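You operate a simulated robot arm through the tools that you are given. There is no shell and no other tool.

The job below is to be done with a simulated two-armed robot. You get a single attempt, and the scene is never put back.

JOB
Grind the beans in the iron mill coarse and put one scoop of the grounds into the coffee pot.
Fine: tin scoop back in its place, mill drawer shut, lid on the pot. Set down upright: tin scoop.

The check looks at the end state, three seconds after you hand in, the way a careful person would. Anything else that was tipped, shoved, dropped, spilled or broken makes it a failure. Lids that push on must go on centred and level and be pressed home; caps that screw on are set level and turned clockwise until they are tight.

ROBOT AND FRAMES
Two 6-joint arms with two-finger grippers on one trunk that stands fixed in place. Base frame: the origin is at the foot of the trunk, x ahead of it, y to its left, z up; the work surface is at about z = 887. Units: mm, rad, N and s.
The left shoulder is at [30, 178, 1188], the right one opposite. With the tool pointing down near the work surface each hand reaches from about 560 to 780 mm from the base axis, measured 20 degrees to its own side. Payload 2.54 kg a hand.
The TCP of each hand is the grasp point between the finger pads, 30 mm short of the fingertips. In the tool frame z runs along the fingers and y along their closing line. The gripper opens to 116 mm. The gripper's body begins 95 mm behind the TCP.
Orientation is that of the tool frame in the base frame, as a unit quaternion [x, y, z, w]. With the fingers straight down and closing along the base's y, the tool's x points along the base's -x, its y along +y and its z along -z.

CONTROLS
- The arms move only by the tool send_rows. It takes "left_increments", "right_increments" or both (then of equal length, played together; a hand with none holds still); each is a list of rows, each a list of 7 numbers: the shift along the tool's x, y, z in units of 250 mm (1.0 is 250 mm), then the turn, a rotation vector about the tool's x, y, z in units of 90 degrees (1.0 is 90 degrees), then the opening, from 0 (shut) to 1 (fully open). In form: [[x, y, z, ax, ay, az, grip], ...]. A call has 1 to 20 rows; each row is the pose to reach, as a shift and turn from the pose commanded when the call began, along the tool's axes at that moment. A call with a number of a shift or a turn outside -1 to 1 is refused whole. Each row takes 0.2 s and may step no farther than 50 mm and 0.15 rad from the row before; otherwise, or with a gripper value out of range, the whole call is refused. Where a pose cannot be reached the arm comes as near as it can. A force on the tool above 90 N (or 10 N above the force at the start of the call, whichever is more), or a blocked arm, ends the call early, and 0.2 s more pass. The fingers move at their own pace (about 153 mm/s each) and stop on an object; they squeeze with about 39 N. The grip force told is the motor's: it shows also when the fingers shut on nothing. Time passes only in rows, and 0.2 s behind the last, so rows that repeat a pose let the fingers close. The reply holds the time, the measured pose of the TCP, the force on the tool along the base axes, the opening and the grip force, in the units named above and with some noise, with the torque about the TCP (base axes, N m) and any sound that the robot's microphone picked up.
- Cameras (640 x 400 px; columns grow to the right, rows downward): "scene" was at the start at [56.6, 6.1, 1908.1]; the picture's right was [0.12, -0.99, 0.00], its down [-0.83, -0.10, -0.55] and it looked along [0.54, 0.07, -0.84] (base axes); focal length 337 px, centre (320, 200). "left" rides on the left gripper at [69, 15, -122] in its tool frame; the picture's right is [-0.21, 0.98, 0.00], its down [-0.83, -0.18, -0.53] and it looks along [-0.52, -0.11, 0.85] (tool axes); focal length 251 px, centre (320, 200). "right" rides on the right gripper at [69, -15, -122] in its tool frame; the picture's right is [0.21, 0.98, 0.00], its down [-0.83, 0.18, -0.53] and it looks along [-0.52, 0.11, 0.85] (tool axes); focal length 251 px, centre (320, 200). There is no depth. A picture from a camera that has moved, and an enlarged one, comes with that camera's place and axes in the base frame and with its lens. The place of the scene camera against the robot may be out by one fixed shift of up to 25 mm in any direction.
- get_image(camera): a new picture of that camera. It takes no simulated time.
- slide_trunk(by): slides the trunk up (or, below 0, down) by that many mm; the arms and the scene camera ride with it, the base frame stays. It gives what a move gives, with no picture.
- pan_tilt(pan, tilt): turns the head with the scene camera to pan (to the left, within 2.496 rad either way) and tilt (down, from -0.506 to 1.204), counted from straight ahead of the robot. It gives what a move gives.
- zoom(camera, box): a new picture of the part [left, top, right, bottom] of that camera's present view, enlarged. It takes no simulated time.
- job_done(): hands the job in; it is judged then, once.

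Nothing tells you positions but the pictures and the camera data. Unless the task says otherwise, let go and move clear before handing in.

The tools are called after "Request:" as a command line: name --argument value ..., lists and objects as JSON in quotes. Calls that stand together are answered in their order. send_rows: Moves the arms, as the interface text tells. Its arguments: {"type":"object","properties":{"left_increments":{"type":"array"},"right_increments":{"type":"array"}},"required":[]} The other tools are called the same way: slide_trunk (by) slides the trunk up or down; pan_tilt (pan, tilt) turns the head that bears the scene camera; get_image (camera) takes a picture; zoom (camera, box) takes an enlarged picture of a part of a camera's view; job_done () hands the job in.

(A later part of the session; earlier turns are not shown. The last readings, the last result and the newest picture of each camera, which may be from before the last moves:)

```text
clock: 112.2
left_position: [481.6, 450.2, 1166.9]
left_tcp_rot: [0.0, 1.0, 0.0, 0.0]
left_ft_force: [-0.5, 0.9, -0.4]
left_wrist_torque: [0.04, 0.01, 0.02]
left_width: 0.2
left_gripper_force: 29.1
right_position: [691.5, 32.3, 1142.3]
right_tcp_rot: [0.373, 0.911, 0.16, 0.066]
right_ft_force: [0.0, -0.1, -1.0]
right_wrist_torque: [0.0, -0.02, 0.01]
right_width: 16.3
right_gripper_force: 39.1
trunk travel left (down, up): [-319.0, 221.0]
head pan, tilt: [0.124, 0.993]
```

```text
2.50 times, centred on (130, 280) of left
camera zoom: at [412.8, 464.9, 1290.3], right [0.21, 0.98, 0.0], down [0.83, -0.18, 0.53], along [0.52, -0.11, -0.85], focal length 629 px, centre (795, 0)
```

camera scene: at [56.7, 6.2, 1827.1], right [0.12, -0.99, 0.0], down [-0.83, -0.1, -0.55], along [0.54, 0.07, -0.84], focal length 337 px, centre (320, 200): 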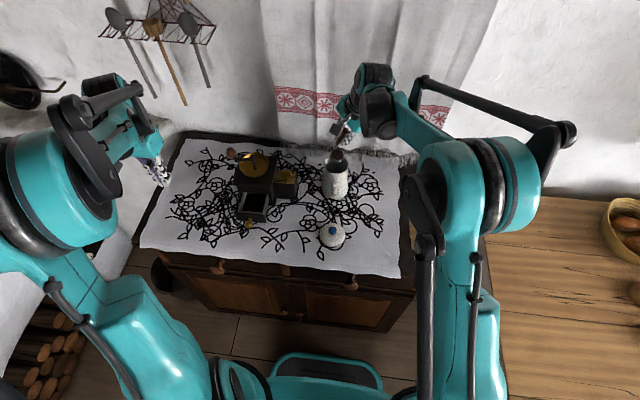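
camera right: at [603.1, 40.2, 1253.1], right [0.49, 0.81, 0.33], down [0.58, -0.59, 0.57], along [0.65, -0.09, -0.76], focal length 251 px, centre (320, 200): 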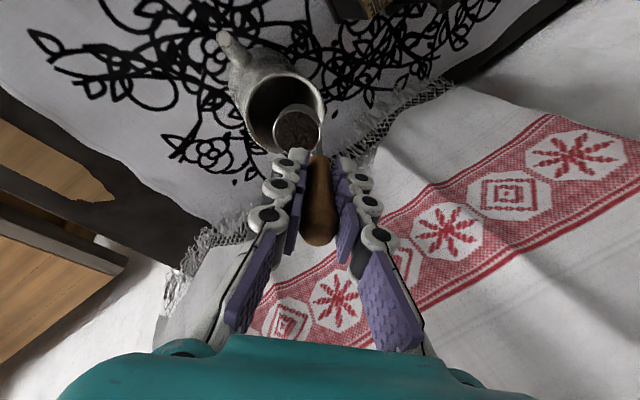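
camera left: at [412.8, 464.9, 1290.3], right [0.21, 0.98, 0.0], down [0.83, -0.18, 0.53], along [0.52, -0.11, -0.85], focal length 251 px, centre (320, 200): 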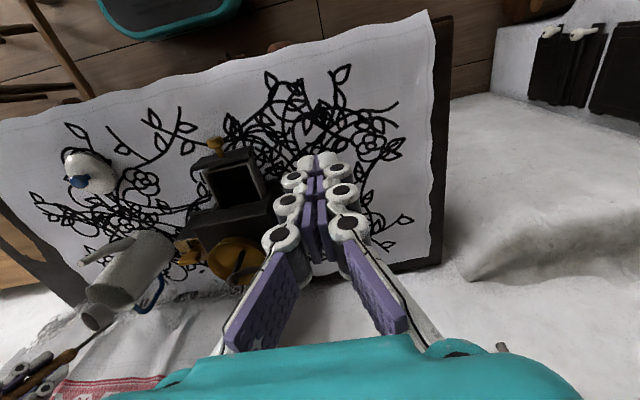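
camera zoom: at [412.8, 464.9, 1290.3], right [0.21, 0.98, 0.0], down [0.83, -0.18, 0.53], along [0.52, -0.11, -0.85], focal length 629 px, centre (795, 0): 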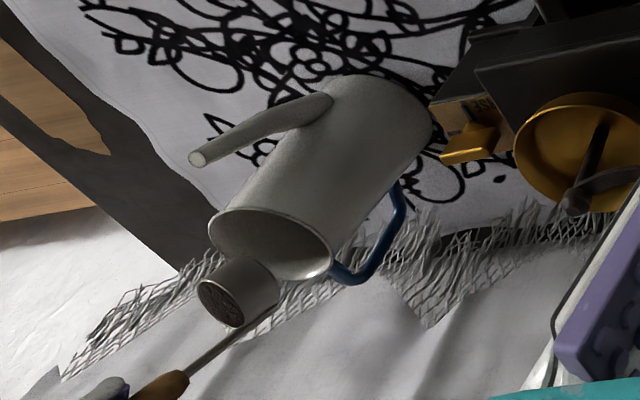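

Nothing spilled, and the cup sits centred over the pot mouth. I'll tilt it gradually, keeping the pouring lip inside the mouth circle, and check the reach partway.

Request:
send_rows --right_increments '[[0, -0.0331, -0.0061, -0.0889, 0, 0, 0], [0, -0.0701, -0.0051, -0.1778, 0, 0, 0], [0, -0.1086, 0.0026, -0.2667, 0, 0, 0], [0, -0.1455, 0.0139, -0.3556, 0, 0, 0]]'

Request:
zoom --camera "right" --box '[200, 30, 380, 170]'

Request:
zoom --camera "scene" --box '[300, 110, 380, 210]'

```text
clock: 113.2
left_position: [481.1, 449.4, 1166.8]
left_tcp_rot: [-0.001, 1.0, 0.001, 0.001]
left_ft_force: [0.2, 0.4, -0.1]
left_wrist_torque: [-0.03, 0.01, 0.0]
left_width: 0.1
left_gripper_force: 28.0
right_position: [667.8, 5.4, 1128.9]
right_tcp_rot: [0.341, 0.832, 0.406, 0.167]
right_ft_force: [0.3, -0.1, -1.2]
right_wrist_torque: [-0.01, 0.04, 0.03]
right_width: 16.3
right_gripper_force: 38.8
trunk travel left (down, up): [-319.0, 221.0]
head pan, tilt: [0.124, 0.993]
```

```text
2.86 times, centred on (290, 100) of right
camera zoom: at [545.0, -19.4, 1192.1], right [0.27, 0.58, 0.77], down [0.37, -0.8, 0.47], along [0.89, 0.16, -0.43], focal length 718 px, centre (406, 486)
```

zoom: 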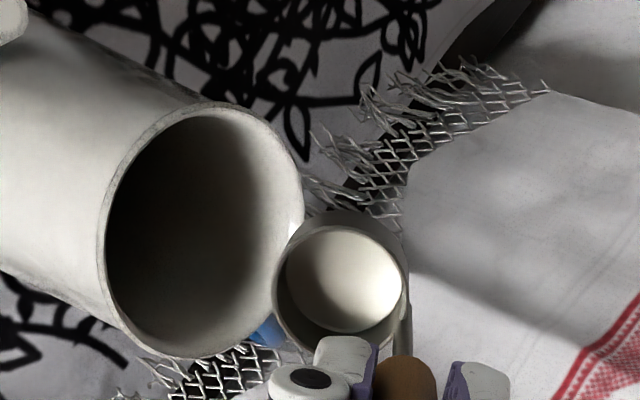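

```text
4.00 times, centred on (340, 160) of scene
camera zoom: at [57.1, 5.2, 1827.0], right [0.12, -0.99, 0.0], down [-0.83, -0.1, -0.55], along [0.54, 0.07, -0.84], focal length 1348 px, centre (240, 360)
```

zoom: 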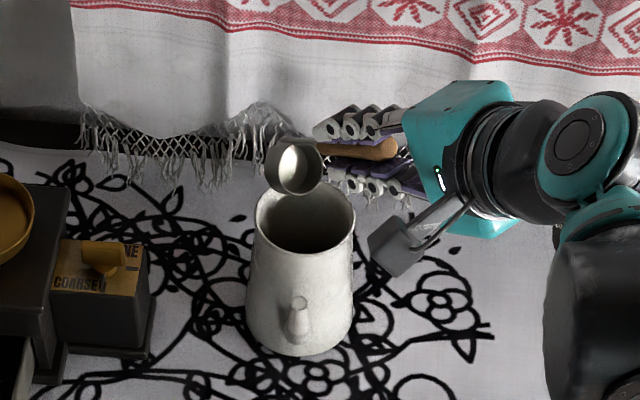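

The cup has already emptied by 52° of tilt. I'll check that the grounds went into the pot and that nothing fell on the table.

Request:
zoom --camera "scene" --box '[310, 145, 350, 180]'

Request:
zoom --camera "left" --box '[50, 200, 210, 360]'

Request:
get_image --camera "right"

Request:
zoom --camera "scene" --box '[280, 150, 400, 250]'

```text
11.43 times, centred on (330, 162) of scene
camera zoom: at [57.1, 5.2, 1827.0], right [0.12, -0.99, 0.0], down [-0.83, -0.1, -0.55], along [0.54, 0.07, -0.84], focal length 3850 px, centre (206, 629)
```

zoom: 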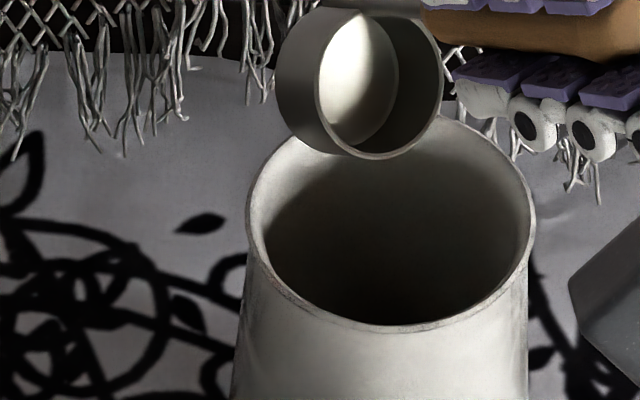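

```text
2.50 times, centred on (130, 280) of left
camera zoom: at [413.1, 464.2, 1290.5], right [0.21, 0.98, 0.0], down [0.83, -0.18, 0.53], along [0.52, -0.11, -0.85], focal length 629 px, centre (795, 0)
```

zoom: 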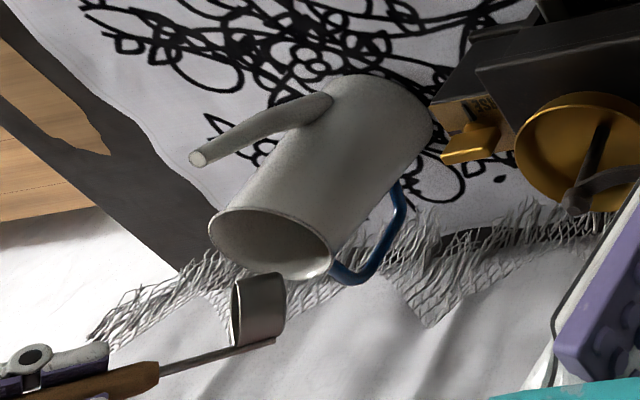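

```text
taken
camera right: at [545.0, -19.4, 1192.1], right [0.27, 0.58, 0.77], down [0.37, -0.8, 0.47], along [0.89, 0.16, -0.43], focal length 251 px, centre (320, 200)
```

right: 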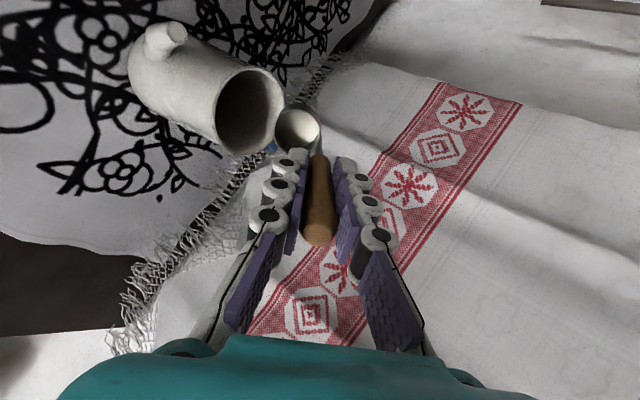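

```text
4.00 times, centred on (340, 200) of scene
camera zoom: at [57.1, 5.2, 1827.0], right [0.12, -0.99, 0.0], down [-0.83, -0.1, -0.55], along [0.54, 0.07, -0.84], focal length 1348 px, centre (240, 200)
```

zoom: 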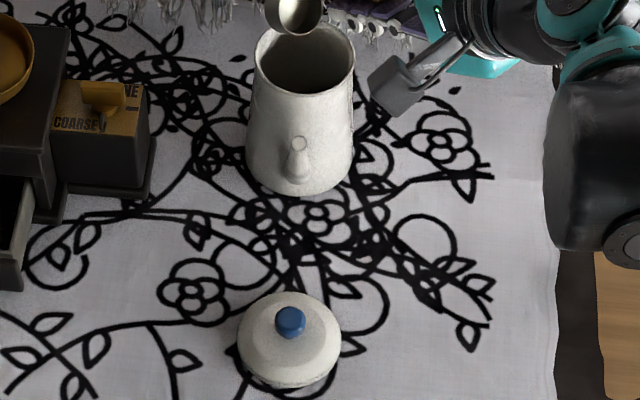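

The grounds are in the pot and the cloth is clean. Now I'll bring the scoop back upright and carry it to its place.

Request:
send_rows --right_increments '[[0.02, 0.0177, -0.0354, 0.0, 0, 0, 0], [0.066, 0.035, -0.05, 0.0825, 0, 0, 0], [0.117, 0.053, -0.062, 0.165, 0, 0, 0], [0.168, 0.071, -0.074, 0.2476, 0, 0, 0], [0.219, 0.089, -0.086, 0.33, 0, 0, 0], [0.27, 0.107, -0.098, 0.4127, 0, 0, 0], [0.3196, 0.124, -0.1076, 0.4952, 0, 0, 0], [0.3196, 0.124, -0.1076, 0.5778, 0, 0, 0], [0.3196, 0.124, -0.1076, 0.5778, 0, 0, 0]]'

Request:
send_rows --right_increments '[[0.079, -0.0065, 0.035, 0, 0, -0.0625, 0], [0.157, -0.0131, 0.07, 0, 0, -0.125, 0], [0.236, -0.0196, 0.105, 0, 0, -0.1875, 0], [0.315, -0.0262, 0.14, 0, 0, -0.25, 0], [0.393, -0.0327, 0.175, 0, 0, -0.3125, 0], [0.472, -0.0392, 0.21, 0, 0, -0.375, 0], [0.55, -0.0458, 0.245, 0, 0, -0.4375, 0], [0.629, -0.0523, 0.28, 0, 0, -0.5, 0], [0.629, -0.0523, 0.28, 0, 0, -0.5, 0]]'

Request:
get_image --camera "right"

Request:
get_image --camera "scene"

```text
clock: 115.2
left_position: [481.8, 449.4, 1167.1]
left_tcp_rot: [0.0, 1.0, 0.0, 0.001]
left_ft_force: [-0.3, -0.5, 0.3]
left_wrist_torque: [0.0, -0.04, -0.02]
left_width: 0.1
left_gripper_force: 28.7
right_position: [609.2, 61.4, 1171.0]
right_tcp_rot: [0.379, 0.925, -0.002, 0.0]
right_ft_force: [0.4, -0.3, -0.6]
right_wrist_torque: [0.05, -0.04, -0.02]
right_width: 16.1
right_gripper_force: 39.5
trunk travel left (down, up): [-319.0, 221.0]
head pan, tilt: [0.124, 0.993]
```

```text
clock: 117.2
left_position: [481.0, 450.2, 1166.9]
left_tcp_rot: [0.001, 1.0, -0.001, 0.001]
left_ft_force: [0.4, 0.6, -0.5]
left_wrist_torque: [0.01, 0.0, 0.02]
left_width: 0.0
left_gripper_force: 28.3
right_position: [490.7, 162.5, 1098.4]
right_tcp_rot: [-0.004, 1.0, -0.002, -0.001]
right_ft_force: [0.3, -0.1, -1.3]
right_wrist_torque: [0.04, -0.02, -0.01]
right_width: 16.0
right_gripper_force: 38.4
trunk travel left (down, up): [-319.0, 221.0]
head pan, tilt: [0.124, 0.993]
```

```text
taken
camera right: at [422.2, 147.9, 1220.7], right [-0.22, 0.97, 0.0], down [0.82, 0.19, 0.53], along [0.52, 0.12, -0.85], focal length 251 px, centre (320, 200)
```

right: 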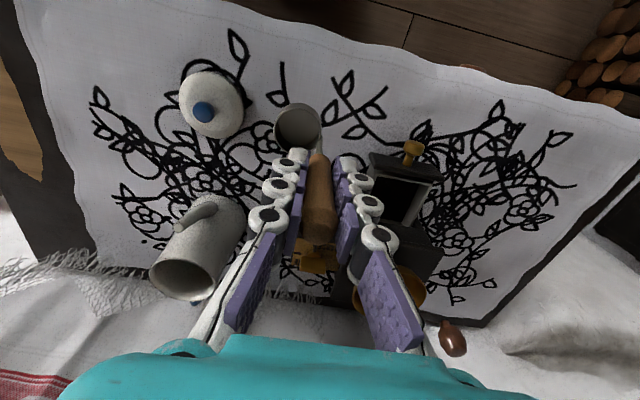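

```text
taken
camera scene: at [57.1, 5.5, 1827.1], right [0.12, -0.99, 0.0], down [-0.83, -0.1, -0.55], along [0.54, 0.07, -0.84], focal length 337 px, centre (320, 200)
```

scene: 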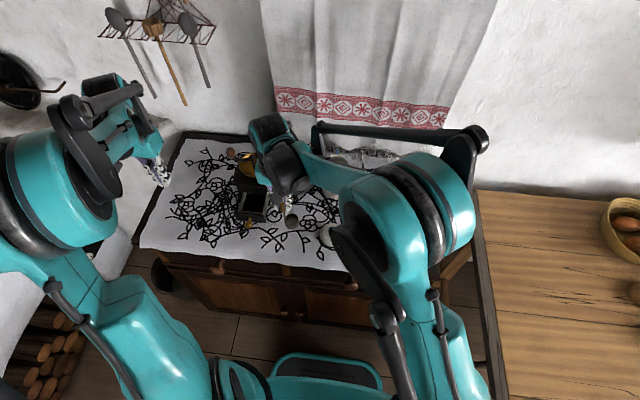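

The scoop is over its original spot, within 2–3 mm. I'll lower it until it just touches.

Request:
send_rows --right_increments '[[0, 0, 0.12, 0, 0, 0, 0], [0, 0, 0.24, 0, 0, 0, 0], [0, 0, 0.34, 0, 0, 0, 0], [0, 0, 0.4, 0, 0, 0, 0], [0, 0, 0.416, 0, 0, 0, 0], [0, 0, 0.416, 0, 0, 0, 0]]'

Request:
zoom --camera "scene" --box '[270, 200, 330, 250]'

Request:
get_image --camera "right"

```text
clock: 118.6
left_position: [480.8, 449.4, 1166.2]
left_tcp_rot: [0.0, 1.0, 0.0, 0.0]
left_ft_force: [-0.1, 0.5, -0.1]
left_wrist_torque: [-0.01, 0.02, 0.01]
left_width: 0.0
left_gripper_force: 28.4
right_position: [489.8, 162.6, 994.1]
right_tcp_rot: [-0.004, 1.0, -0.001, 0.0]
right_ft_force: [-0.1, -0.5, -1.7]
right_wrist_torque: [0.03, 0.0, 0.0]
right_width: 16.1
right_gripper_force: 39.3
trunk travel left (down, up): [-319.0, 221.0]
head pan, tilt: [0.124, 0.993]
```

```text
8.00 times, centred on (300, 225) of scene
camera zoom: at [56.8, 6.2, 1827.1], right [0.12, -0.99, 0.0], down [-0.83, -0.1, -0.55], along [0.54, 0.07, -0.84], focal length 2695 px, centre (480, 0)
```

zoom: 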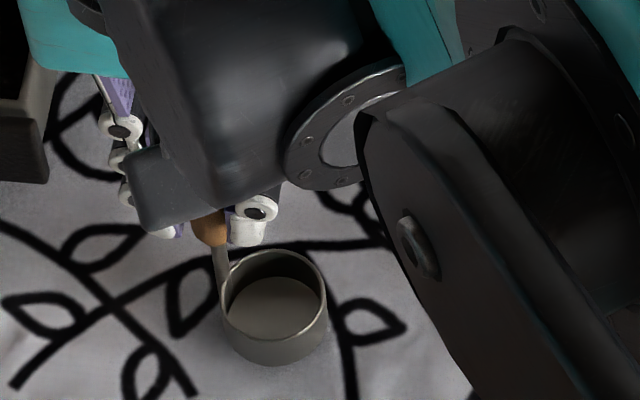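

```text
taken
camera right: at [421.3, 147.9, 1116.7], right [-0.22, 0.98, 0.0], down [0.82, 0.19, 0.53], along [0.52, 0.12, -0.85], focal length 251 px, centre (320, 200)
```

right: 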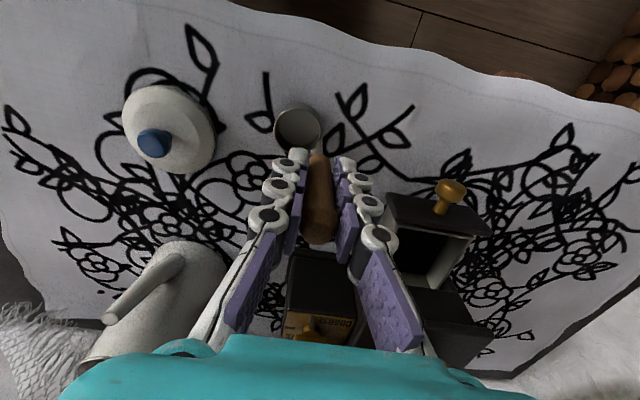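

Request:
send_rows --right_increments '[[0, 0, 0.006, 0, 0, 0, 0], [0, 0, 0.012, 0, 0, 0, 0], [0, 0, 0.015, 0, 0, 0, 0], [0, 0, 0.015, 0, 0, 0, 0]]'

```text
clock: 119.6
left_position: [481.1, 451.0, 1166.4]
left_tcp_rot: [0.0, 1.0, 0.0, 0.0]
left_ft_force: [0.1, 0.2, -0.1]
left_wrist_torque: [-0.01, 0.01, 0.03]
left_width: 0.2
left_gripper_force: 29.1
right_position: [488.2, 162.9, 992.2]
right_tcp_rot: [-0.004, 1.0, -0.002, 0.0]
right_ft_force: [1.6, 0.6, 8.1]
right_wrist_torque: [0.0, -0.49, 0.08]
right_width: 15.9
right_gripper_force: 39.2
trunk travel left (down, up): [-319.0, 221.0]
head pan, tilt: [0.124, 0.993]
```

It has touched down with 8 N. I'll open gently and check that the scoop stands.

Request:
send_rows --right_increments '[[0, 0, 0.0, 0, 0, 0, 0.18], [0, 0, 0, 0, 0, 0, 0.25], [0, 0, 0, 0, 0, 0, 0.36], [0, 0, 0, 0, 0, 0, 0.45], [0, 0, 0, 0, 0, 0, 0.45]]'

Request:
get_image --camera "right"

```text
clock: 120.8
left_position: [481.4, 450.1, 1166.8]
left_tcp_rot: [0.0, 1.0, 0.0, 0.0]
left_ft_force: [-0.7, 0.5, -0.4]
left_wrist_torque: [-0.01, 0.01, -0.02]
left_width: 0.0
left_gripper_force: 28.5
right_position: [488.5, 162.8, 992.3]
right_tcp_rot: [-0.004, 1.0, -0.001, 0.0]
right_ft_force: [-0.7, -0.4, -0.1]
right_wrist_torque: [-0.03, 0.01, 0.02]
right_width: 52.3
right_gripper_force: 0.1
trunk travel left (down, up): [-319.0, 221.0]
head pan, tilt: [0.124, 0.993]
```

```text
taken
camera right: at [420.6, 147.7, 1113.9], right [-0.22, 0.98, 0.0], down [0.82, 0.19, 0.53], along [0.52, 0.12, -0.85], focal length 251 px, centre (320, 200)
```

right: 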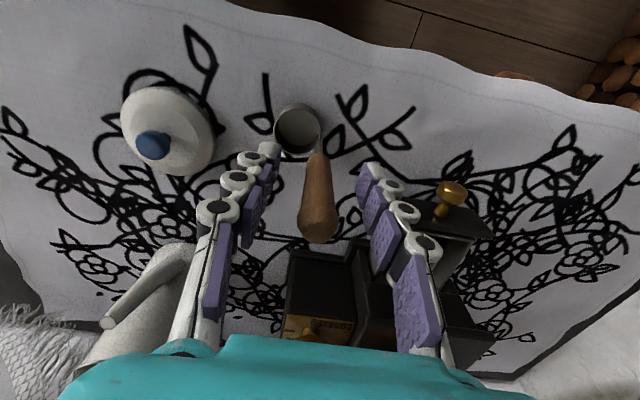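

The scoop stands upright in its old place. I'll raise the right hand clear and bring the trunk up for the lid work.

Request:
send_rows --right_increments '[[0, 0, -0.1, 0, 0, 0, 0.5], [0, 0, -0.25, 0, 0, 0, 0.5], [0, 0, -0.42, 0, 0, 0, 0.5], [0, -0.05, -0.58, 0, 0, 0, 0.5], [-0.04, -0.2, -0.6, 0, 0, 0, 0.5], [-0.08, -0.36, -0.6, 0, 0, 0, 0.5], [-0.12, -0.52, -0.6, 0, 0, 0, 0.5], [-0.12, -0.52, -0.6, 0, 0, 0, 0.5]]'

Request:
slide_trunk --by 95

Request:
get_image --camera "right"

Request:
get_image --camera "scene"

```text
clock: 122.6
left_position: [481.9, 451.8, 1167.1]
left_tcp_rot: [0.0, 1.0, 0.0, 0.0]
left_ft_force: [-0.7, 0.5, -0.1]
left_wrist_torque: [-0.03, 0.03, 0.01]
left_width: 0.1
left_gripper_force: 28.5
right_position: [517.8, 35.4, 1144.9]
right_tcp_rot: [-0.004, 1.0, -0.001, 0.0]
right_ft_force: [-0.2, 0.5, -0.4]
right_wrist_torque: [-0.04, 0.0, 0.0]
right_width: 58.0
right_gripper_force: 0.0
trunk travel left (down, up): [-319.0, 221.0]
head pan, tilt: [0.124, 0.993]
```

```text
clock: 123.9
left_position: [481.7, 449.1, 1261.6]
left_tcp_rot: [0.0, 1.0, 0.0, 0.0]
left_ft_force: [0.6, -0.4, 0.6]
left_wrist_torque: [-0.01, -0.02, 0.0]
left_width: 0.0
left_gripper_force: 28.4
right_position: [518.7, 35.6, 1238.4]
right_tcp_rot: [-0.003, 1.0, -0.002, 0.0]
right_ft_force: [0.1, -0.1, -0.5]
right_wrist_torque: [-0.02, -0.01, 0.01]
right_width: 58.1
right_gripper_force: 0.1
trunk travel left (down, up): [-414.0, 126.0]
head pan, tilt: [0.124, 0.993]
```

```text
taken
camera right: at [450.2, 19.8, 1361.0], right [-0.22, 0.98, 0.0], down [0.82, 0.19, 0.53], along [0.52, 0.12, -0.85], focal length 251 px, centre (320, 200)
```

right: 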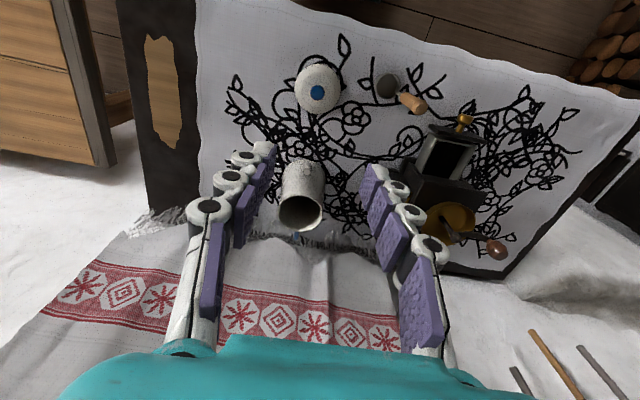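

```text
taken
camera scene: at [56.9, 6.1, 1921.9], right [0.12, -0.99, 0.0], down [-0.83, -0.1, -0.55], along [0.54, 0.07, -0.84], focal length 337 px, centre (320, 200)
```

scene: 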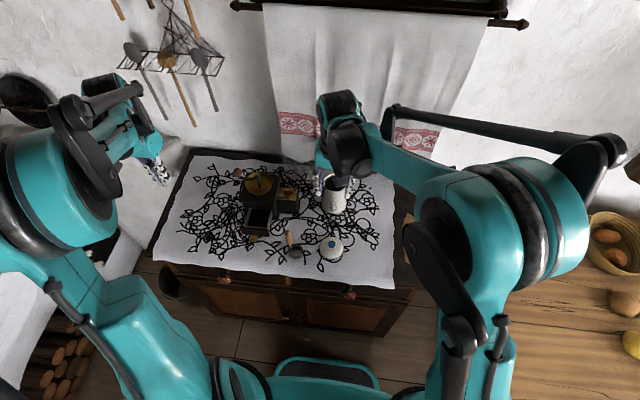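

Request:
zoom --camera "right" --box '[260, 40, 400, 140]'

Request:
zoom --camera "right" --box '[250, 140, 370, 250]'

Request:
zoom --camera "scene" --box '[270, 160, 370, 280]'

```text
4.00 times, centred on (330, 90) of right
camera zoom: at [450.2, 19.8, 1361.0], right [-0.22, 0.98, 0.0], down [0.82, 0.19, 0.53], along [0.52, 0.12, -0.85], focal length 1006 px, centre (280, 640)
```

zoom: 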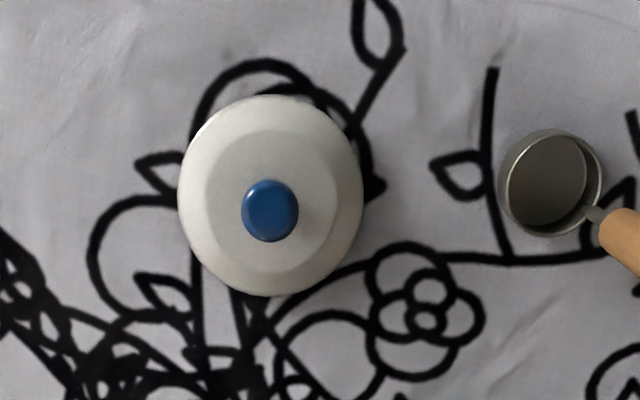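

```text
3.64 times, centred on (310, 195) of right
camera zoom: at [450.2, 19.8, 1361.0], right [-0.22, 0.98, 0.0], down [0.82, 0.19, 0.53], along [0.52, 0.12, -0.85], focal length 914 px, centre (356, 218)
```

zoom: 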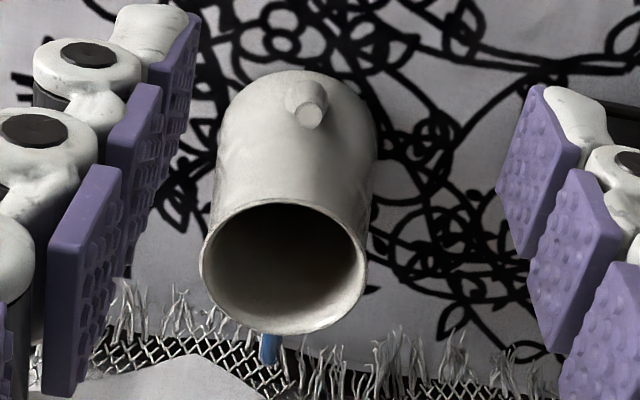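

```text
3.33 times, centred on (320, 220) of scene
camera zoom: at [56.9, 6.1, 1921.9], right [0.12, -0.99, 0.0], down [-0.83, -0.1, -0.55], along [0.54, 0.07, -0.84], focal length 1123 px, centre (320, 133)
```

zoom: 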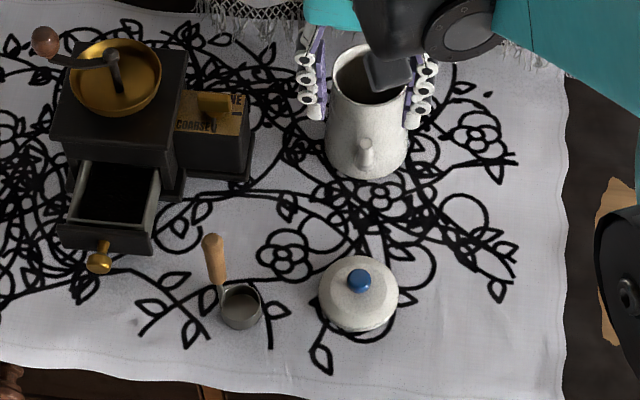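

The lid knob is near (517, 31) and the pot mouth at (696, 39). I'll go down to a hover above the lid and refine.

Request:
send_rows --right_increments '[[0, -0.005, 0.16, 0, 0, 0, 0.5], [0.002, -0.01, 0.33, 0, 0, 0, 0.5], [0.004, -0.014, 0.5, 0, 0, 0, 0.5], [0.006, -0.0188, 0.67, 0, 0, 0, 0.5], [0.006, -0.0188, 0.82, 0, 0, 0, 0.5], [0.006, -0.0188, 0.916, 0, 0, 0, 0.5], [0.006, -0.0188, 0.916, 0, 0, 0, 0.5]]'

Request:
get_image --camera "right"

Request:
zoom --camera "right" --box '[240, 90, 400, 210]'

```text
clock: 125.5
left_position: [481.6, 451.0, 1261.3]
left_tcp_rot: [-0.001, 1.0, 0.0, 0.001]
left_ft_force: [0.2, -0.2, 0.3]
left_wrist_torque: [0.0, 0.02, 0.03]
left_width: 0.0
left_gripper_force: 28.7
right_position: [518.9, 27.7, 1011.3]
right_tcp_rot: [-0.003, 1.0, -0.001, 0.0]
right_ft_force: [0.7, 0.3, 0.4]
right_wrist_torque: [0.03, -0.02, 0.01]
right_width: 57.9
right_gripper_force: 0.0
trunk travel left (down, up): [-414.0, 126.0]
head pan, tilt: [0.124, 0.993]
```

```text
taken
camera right: at [450.5, 13.0, 1133.7], right [-0.22, 0.98, 0.0], down [0.82, 0.19, 0.53], along [0.52, 0.12, -0.85], focal length 251 px, centre (320, 200)
```

right: 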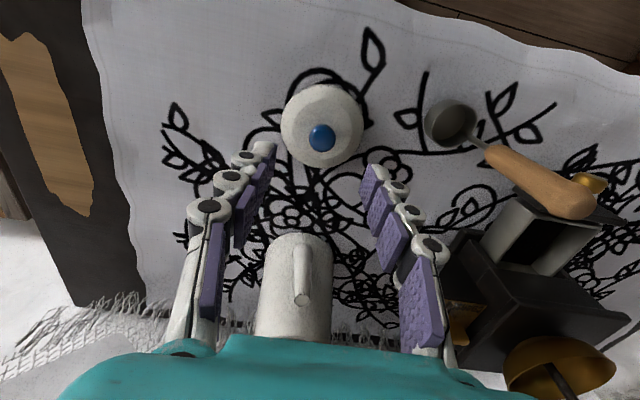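

```text
3.33 times, centred on (320, 150) of right
camera zoom: at [450.5, 13.0, 1133.7], right [-0.22, 0.98, 0.0], down [0.82, 0.19, 0.53], along [0.52, 0.12, -0.85], focal length 838 px, centre (320, 367)
```

zoom: 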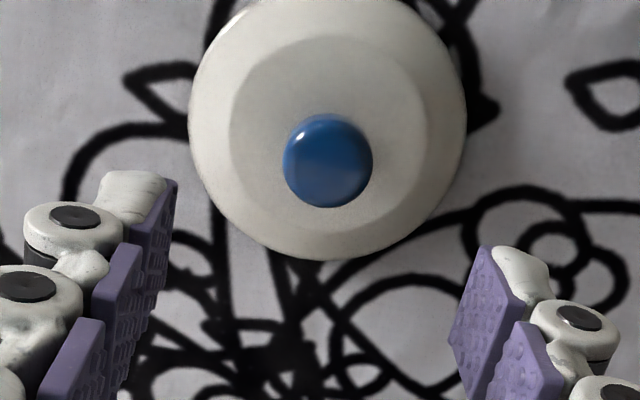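

The knob is about 1.8 mm to the left of the hand axis, near z≈913. I'll descend around it.

Request:
send_rows --right_increments '[[0, 0.0072, 0.12, 0, 0, 0, 0.4], [0, 0.0072, 0.22, 0, 0, 0, 0.4], [0, 0.0072, 0.282, 0, 0, 0, 0.4], [0, 0.0072, 0.282, 0, 0, 0, 0.4]]'

Request:
zoom --camera "right" --box '[240, 90, 400, 210]'

Request:
zoom --camera "scene" --box '[300, 220, 370, 280]'

```text
clock: 126.5
left_position: [481.7, 449.5, 1262.2]
left_tcp_rot: [0.0, 1.0, 0.0, 0.0]
left_ft_force: [0.1, 0.0, -0.1]
left_wrist_torque: [0.03, -0.01, 0.01]
left_width: 0.0
left_gripper_force: 29.0
right_position: [519.0, 30.5, 940.7]
right_tcp_rot: [-0.004, 1.0, -0.001, 0.001]
right_ft_force: [-0.2, 0.6, 1.2]
right_wrist_torque: [-0.01, 0.0, -0.01]
right_width: 46.3
right_gripper_force: 0.2
trunk travel left (down, up): [-414.0, 126.0]
head pan, tilt: [0.124, 0.993]
```

```text
3.33 times, centred on (320, 150) of right
camera zoom: at [449.5, 15.2, 1062.4], right [-0.22, 0.98, 0.0], down [0.82, 0.19, 0.53], along [0.52, 0.12, -0.85], focal length 838 px, centre (320, 367)
```

zoom: 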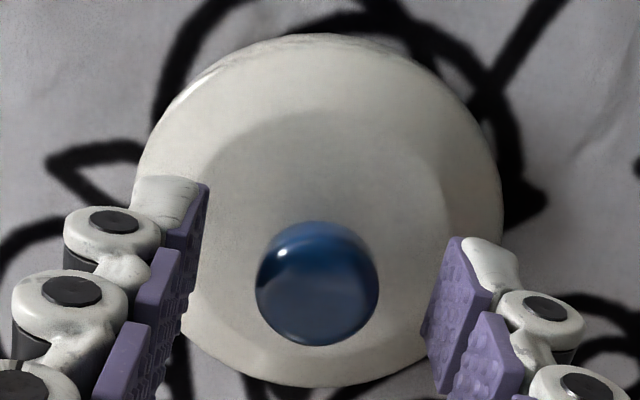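

```text
6.67 times, centred on (335, 250) of scene
camera zoom: at [56.5, 6.2, 1922.1], right [0.12, -0.99, 0.0], down [-0.83, -0.1, -0.55], along [0.54, 0.07, -0.84], focal length 2246 px, centre (220, -133)
```

zoom: 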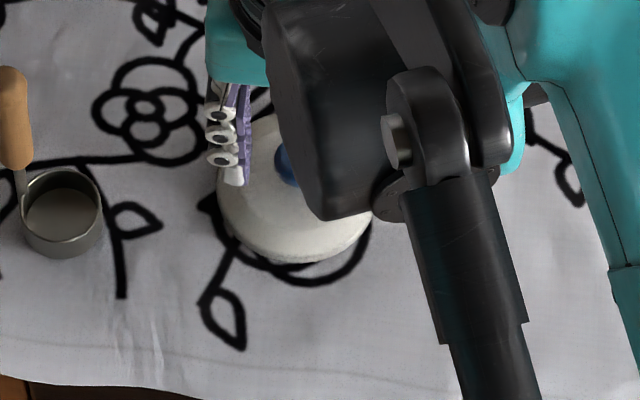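

Combining both views, the knob centre is at z≈926 and about 3 mm nearer. I'll adjust, stay slightly higher so the fingertips clear the dome, and close on the knob.

Request:
send_rows --right_increments '[[0.012, 0, -0.02, 0, 0, 0, 0.4], [0.012, 0, -0.02, 0, 0, 0, 0.3], [0.012, 0, -0.02, 0, 0, 0, 0.22], [0.012, 0, -0.02, 0, 0, 0, 0.1], [0.012, 0, -0.02, 0, 0, 0, 0.0], [0.012, 0, -0.02, 0, 0, 0, 0.0]]'

Request:
zoom --camera "right" --box '[240, 90, 400, 210]'

```text
clock: 127.9
left_position: [481.4, 449.0, 1261.8]
left_tcp_rot: [0.001, 1.0, 0.0, 0.0]
left_ft_force: [0.2, -0.2, -1.0]
left_wrist_torque: [0.02, 0.03, 0.05]
left_width: 0.1
left_gripper_force: 28.5
right_position: [514.6, 31.4, 944.8]
right_tcp_rot: [-0.004, 1.0, -0.002, 0.0]
right_ft_force: [-0.5, -1.0, 0.5]
right_wrist_torque: [-0.01, 0.02, -0.02]
right_width: 22.5
right_gripper_force: 39.3
trunk travel left (down, up): [-414.0, 126.0]
head pan, tilt: [0.124, 0.993]
```

```text
3.33 times, centred on (320, 150) of right
camera zoom: at [446.7, 16.0, 1066.9], right [-0.22, 0.98, 0.0], down [0.82, 0.19, 0.53], along [0.52, 0.12, -0.85], focal length 838 px, centre (320, 367)
```

zoom: 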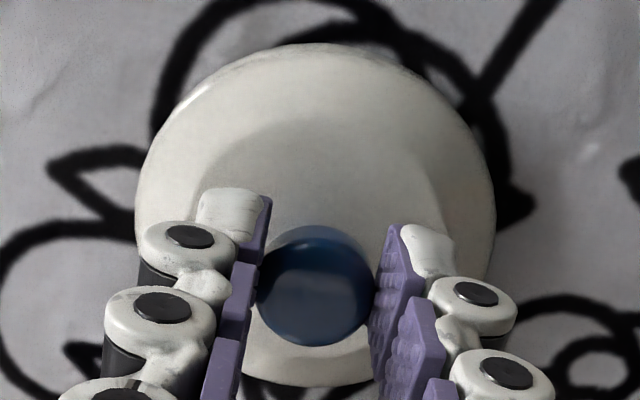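

The lid knob is gripped at 22.5 mm. I'll lift it straight up and check that it hangs level.

Request:
send_rows --right_increments '[[0, 0, -0.03, 0, 0, 0, 0], [0, 0, -0.1, 0, 0, 0, 0], [0, 0, -0.22, 0, 0, 0, 0], [0, 0, -0.36, 0, 0, 0, 0], [0, 0, -0.52, 0, 0, 0, 0], [0, 0, -0.66, 0, 0, 0, 0], [0, 0, -0.72, 0, 0, 0, 0], [0, 0, -0.72, 0, 0, 0, 0]]'

Request:
get_image --camera "right"

Request:
zoom --camera "scene" --box '[290, 190, 370, 250]'

Request:
get_image --camera "left"

```text
clock: 129.7
left_position: [481.6, 450.4, 1261.5]
left_tcp_rot: [0.0, 1.0, 0.0, 0.001]
left_ft_force: [-0.4, 0.1, 0.5]
left_wrist_torque: [0.02, -0.01, 0.01]
left_width: 0.3
left_gripper_force: 28.3
right_position: [513.1, 30.3, 1123.5]
right_tcp_rot: [-0.003, 1.0, -0.002, 0.001]
right_ft_force: [0.4, 0.0, -0.1]
right_wrist_torque: [-0.02, -0.02, 0.0]
right_width: 22.4
right_gripper_force: 38.9
trunk travel left (down, up): [-414.0, 126.0]
head pan, tilt: [0.124, 0.993]
```

```text
taken
camera right: at [444.3, 15.5, 1245.2], right [-0.22, 0.98, 0.0], down [0.82, 0.19, 0.53], along [0.52, 0.12, -0.85], focal length 251 px, centre (320, 200)
```

right: 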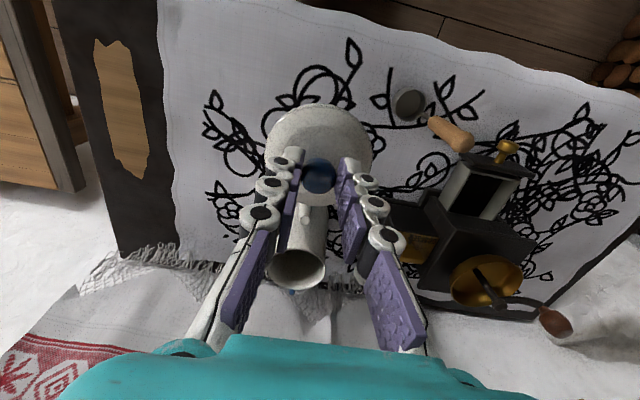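

```text
6.67 times, centred on (330, 220) of scene
camera zoom: at [56.8, 6.1, 1922.0], right [0.12, -0.99, 0.0], down [-0.83, -0.1, -0.55], along [0.54, 0.07, -0.84], focal length 2246 px, centre (253, 67)
```

zoom: 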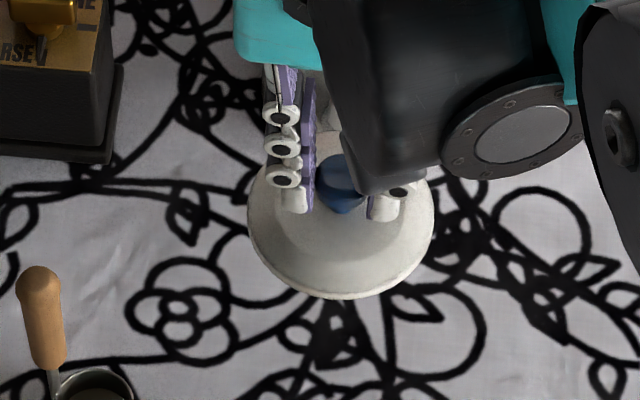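

```text
taken
camera left: at [412.9, 464.9, 1385.3], right [0.21, 0.98, 0.0], down [0.83, -0.18, 0.53], along [0.52, -0.11, -0.85], focal length 251 px, centre (320, 200)
```

left: 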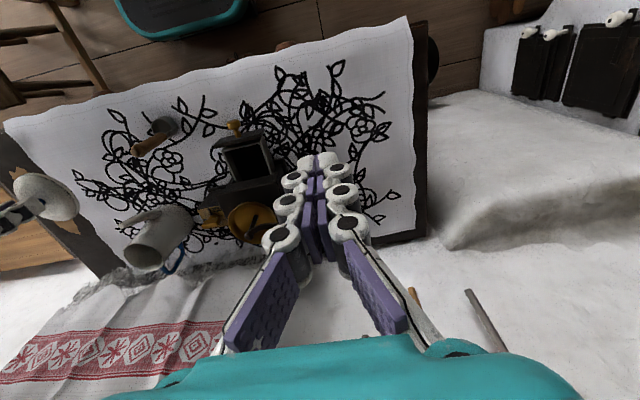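

Request:
zoom --camera "right" --box '[240, 90, 400, 210]'

Request:
zoom --camera "left" --box '[0, 150, 120, 250]'

```text
3.33 times, centred on (320, 150) of right
camera zoom: at [444.3, 15.5, 1245.2], right [-0.22, 0.98, 0.0], down [0.82, 0.19, 0.53], along [0.52, 0.12, -0.85], focal length 838 px, centre (320, 367)
```

zoom: 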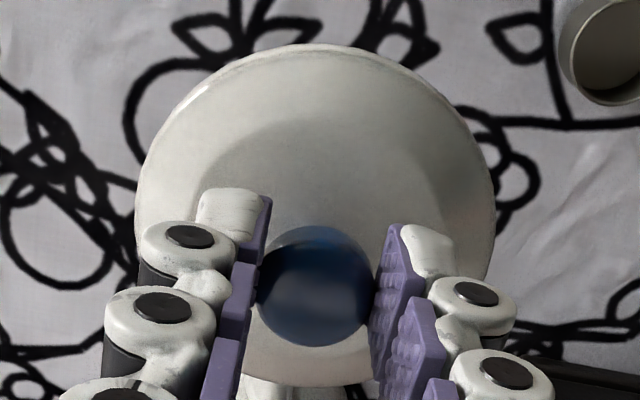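

```text
4.00 times, centred on (60, 200) of left
camera zoom: at [412.9, 464.9, 1385.3], right [0.21, 0.98, 0.0], down [0.83, -0.18, 0.53], along [0.52, -0.11, -0.85], focal length 1006 px, centre (1360, 200)
```

zoom: 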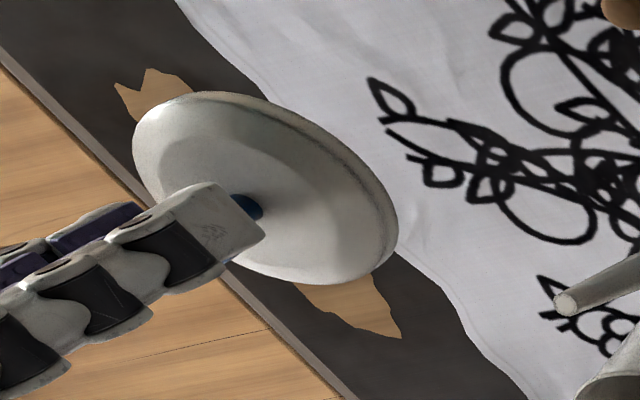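

The lid hangs level. I'll carry it over the pot mouth.

Request:
send_rows --right_increments '[[-0.04, 0.0015, 0, 0, 0, 0, 0], [-0.12, 0.0045, 0, 0, 0, 0, 0], [-0.22, 0.0083, 0, 0, 0, 0, 0], [-0.32, 0.0121, 0, 0, 0, 0, 0], [-0.42, 0.0159, 0, 0, 0, 0, 0], [-0.52, 0.0197, 0, 0, 0, 0, 0], [-0.61, 0.0231, 0, 0, 0, 0, 0], [-0.68, 0.0258, 0, 0, 0, 0, 0], [-0.728, 0.0276, 0, 0, 0, 0, 0], [-0.728, 0.0276, 0, 0, 0, 0, 0]]'

Request:
get_image --camera "right"

Request:
zoom --camera "scene" --box '[290, 140, 390, 220]'

Request:
zoom --camera "left" --box '[60, 160, 240, 320]'

```text
clock: 131.9
left_position: [481.8, 450.7, 1261.3]
left_tcp_rot: [0.0, 1.0, -0.001, 0.001]
left_ft_force: [0.0, 0.2, 0.1]
left_wrist_torque: [-0.01, 0.0, -0.02]
left_width: 0.2
left_gripper_force: 28.8
right_position: [694.7, 38.8, 1124.5]
right_tcp_rot: [-0.004, 1.0, -0.001, 0.0]
right_ft_force: [0.1, 0.9, -0.2]
right_wrist_torque: [-0.01, -0.02, -0.03]
right_width: 22.3
right_gripper_force: 38.4
trunk travel left (down, up): [-414.0, 126.0]
head pan, tilt: [0.124, 0.993]
```

```text
taken
camera right: at [627.6, 24.4, 1247.1], right [-0.22, 0.98, 0.0], down [0.82, 0.19, 0.53], along [0.52, 0.12, -0.85], focal length 251 px, centre (320, 200)
```

right: 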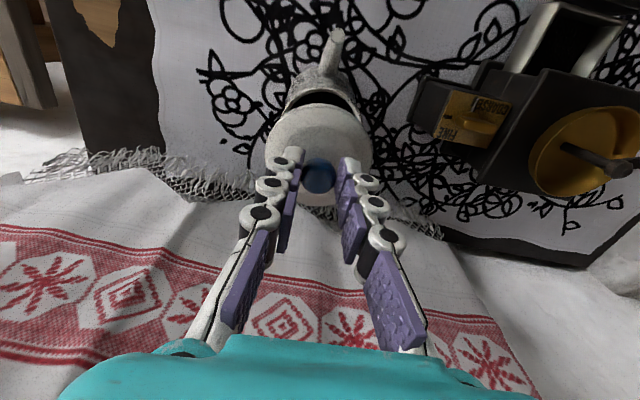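

```text
5.00 times, centred on (340, 180) of scene
camera zoom: at [56.2, 6.1, 1922.1], right [0.12, -0.99, 0.0], down [-0.83, -0.1, -0.55], along [0.54, 0.07, -0.84], focal length 1684 px, centre (220, 300)
```

zoom: 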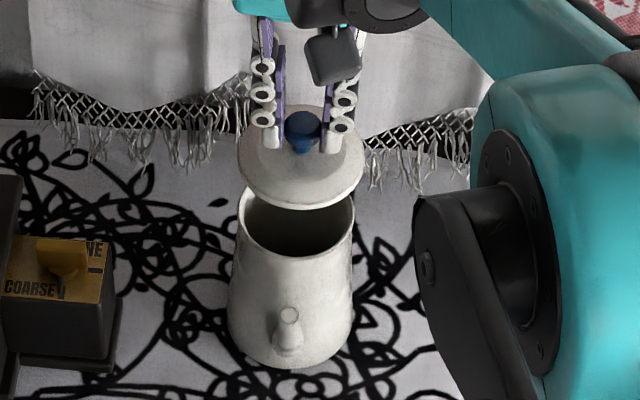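

```text
2.50 times, centred on (150, 240) of left
camera zoom: at [412.5, 464.9, 1385.5], right [0.21, 0.98, 0.0], down [0.83, -0.18, 0.53], along [0.52, -0.11, -0.85], focal length 629 px, centre (745, 100)
```

zoom: 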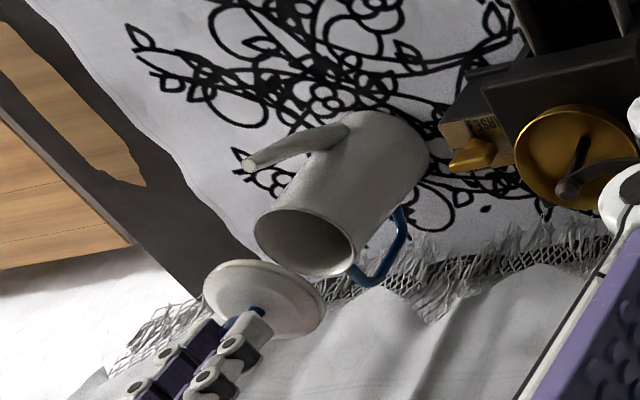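

Request:
zoom --camera "right" --box '[250, 60, 390, 180]'

Request:
zoom --camera "scene" --box '[320, 150, 370, 200]'

```text
3.33 times, centred on (320, 120) of right
camera zoom: at [627.6, 24.4, 1247.1], right [-0.22, 0.98, 0.0], down [0.82, 0.19, 0.53], along [0.52, 0.12, -0.85], focal length 838 px, centre (320, 467)
```

zoom: 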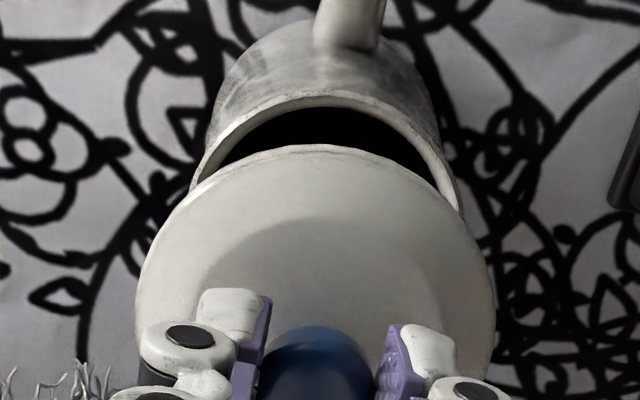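

```text
8.00 times, centred on (345, 175) of scene
camera zoom: at [56.2, 6.1, 1922.1], right [0.12, -0.99, 0.0], down [-0.83, -0.1, -0.55], along [0.54, 0.07, -0.84], focal length 2695 px, centre (120, 400)
```

zoom: 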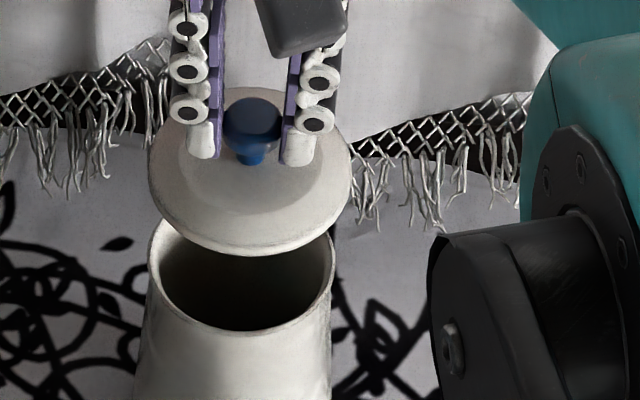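

The lid is nearly centred over the mouth. I'll shift it +1.7 mm in y and lower it to just above the rim to compare the edges.

Request:
send_rows --right_increments '[[0, 0.0068, 0.04, 0, 0, 0, 0], [0, 0.0068, 0.1, 0, 0, 0, 0], [0, 0.0068, 0.15, 0, 0, 0, 0], [0, 0.0068, 0.176, 0, 0, 0, 0], [0, 0.0068, 0.176, 0, 0, 0, 0]]'

Request:
zoom --camera "right" --box '[250, 60, 390, 180]'

Request:
zoom --camera "scene" --box '[320, 150, 370, 200]'

Request:
zoom --camera "left" --box '[80, 180, 200, 300]'

```text
clock: 133.1
left_position: [481.6, 451.0, 1262.2]
left_tcp_rot: [-0.001, 1.0, 0.0, 0.0]
left_ft_force: [-0.5, 0.9, -0.1]
left_wrist_torque: [-0.01, 0.01, -0.03]
left_width: 0.0
left_gripper_force: 28.9
right_position: [696.4, 40.0, 1079.5]
right_tcp_rot: [-0.004, 1.0, -0.001, -0.001]
right_ft_force: [0.4, -0.1, 0.0]
right_wrist_torque: [-0.04, 0.01, 0.03]
right_width: 22.2
right_gripper_force: 39.0
trunk travel left (down, up): [-414.0, 126.0]
head pan, tilt: [0.124, 0.993]
```

```text
3.33 times, centred on (320, 120) of right
camera zoom: at [628.0, 25.4, 1202.6], right [-0.22, 0.98, 0.0], down [0.82, 0.19, 0.53], along [0.52, 0.12, -0.85], focal length 838 px, centre (320, 467)
```

zoom: 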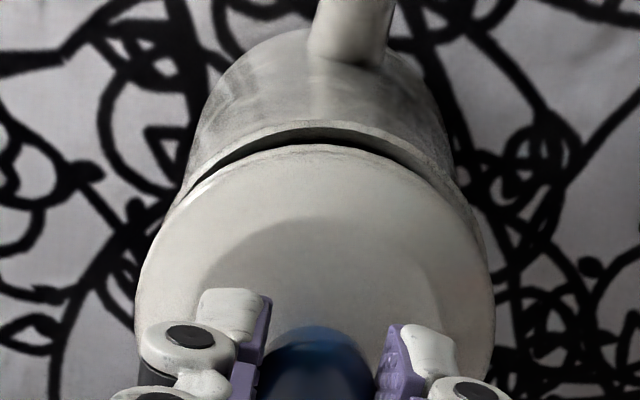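

```text
8.00 times, centred on (345, 175) of scene
camera zoom: at [56.7, 6.1, 1922.1], right [0.12, -0.99, 0.0], down [-0.83, -0.1, -0.55], along [0.54, 0.07, -0.84], focal length 2695 px, centre (120, 400)
```

zoom: 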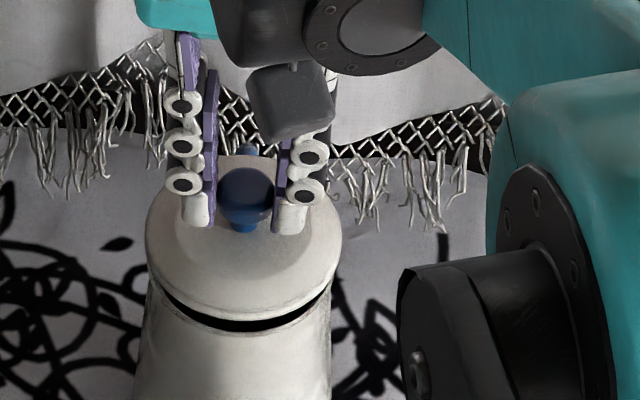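

```text
3.33 times, centred on (140, 240) of left
camera zoom: at [412.8, 464.8, 1385.4], right [0.21, 0.98, 0.0], down [0.83, -0.18, 0.53], along [0.52, -0.11, -0.85], focal length 838 px, centre (920, 67)
```

zoom: 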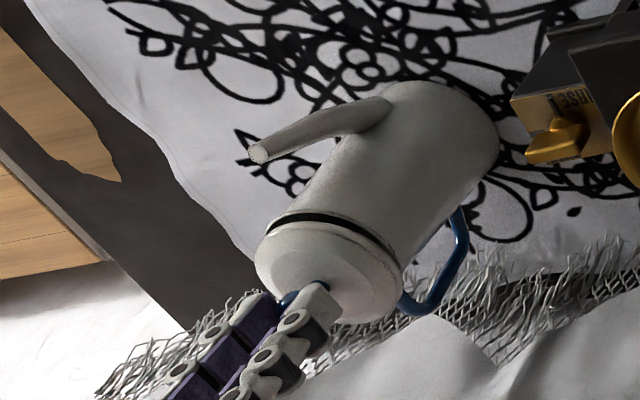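

The lid and rim look concentric to within about a millimetre. I'll make a small correction and lower it until it meets the rim, watching the forces.

Request:
send_rows --right_increments '[[0.003, 0.0036, 0.01, 0, 0, 0, 0], [0.003, 0.0036, 0.02, 0, 0, 0, 0], [0.003, 0.0036, 0.028, 0, 0, 0, 0], [0.003, 0.0036, 0.028, 0, 0, 0, 0]]'

Request:
zoom --camera "right" --box '[250, 60, 390, 180]'

Request:
zoom --camera "scene" --box '[320, 150, 370, 200]'

Request:
zoom --camera "left" --box '[90, 190, 190, 290]'

```text
clock: 134.1
left_position: [481.9, 451.5, 1262.5]
left_tcp_rot: [0.0, 1.0, 0.0, 0.0]
left_ft_force: [0.0, 0.0, -0.1]
left_wrist_torque: [-0.04, -0.01, 0.0]
left_width: 0.0
left_gripper_force: 28.3
right_position: [694.1, 42.2, 1074.0]
right_tcp_rot: [-0.003, 1.0, -0.002, 0.0]
right_ft_force: [7.7, 2.3, 23.5]
right_wrist_torque: [0.1, -0.46, 0.0]
right_width: 22.5
right_gripper_force: 39.1
trunk travel left (down, up): [-414.0, 126.0]
head pan, tilt: [0.124, 0.993]
```

```text
3.33 times, centred on (320, 120) of right
camera zoom: at [626.1, 26.6, 1196.6], right [-0.22, 0.98, 0.0], down [0.82, 0.19, 0.54], along [0.52, 0.12, -0.84], focal length 838 px, centre (320, 467)
```

zoom: 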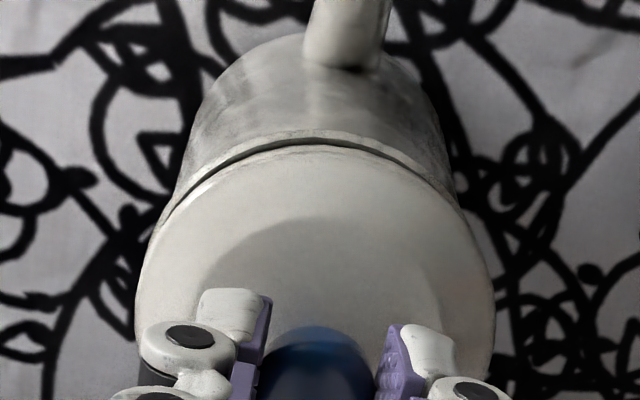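

```text
8.00 times, centred on (345, 175) of scene
camera zoom: at [55.0, 6.3, 1922.3], right [0.12, -0.99, 0.0], down [-0.83, -0.1, -0.55], along [0.54, 0.07, -0.84], focal length 2695 px, centre (120, 400)
```

zoom: 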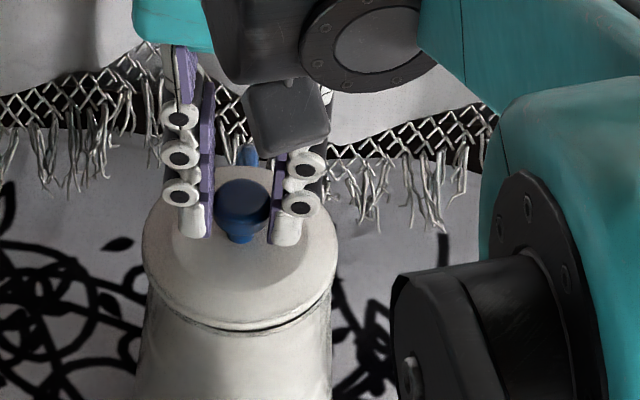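

```text
4.00 times, centred on (140, 240) of left
camera zoom: at [411.6, 465.1, 1386.0], right [0.21, 0.98, 0.0], down [0.83, -0.18, 0.53], along [0.52, -0.11, -0.85], focal length 1006 px, centre (1040, 40)
```

zoom: 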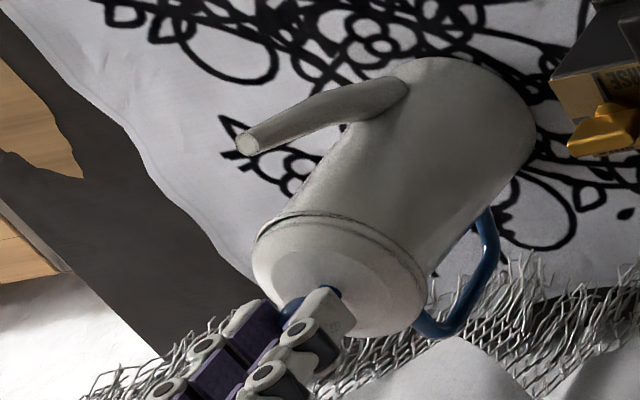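

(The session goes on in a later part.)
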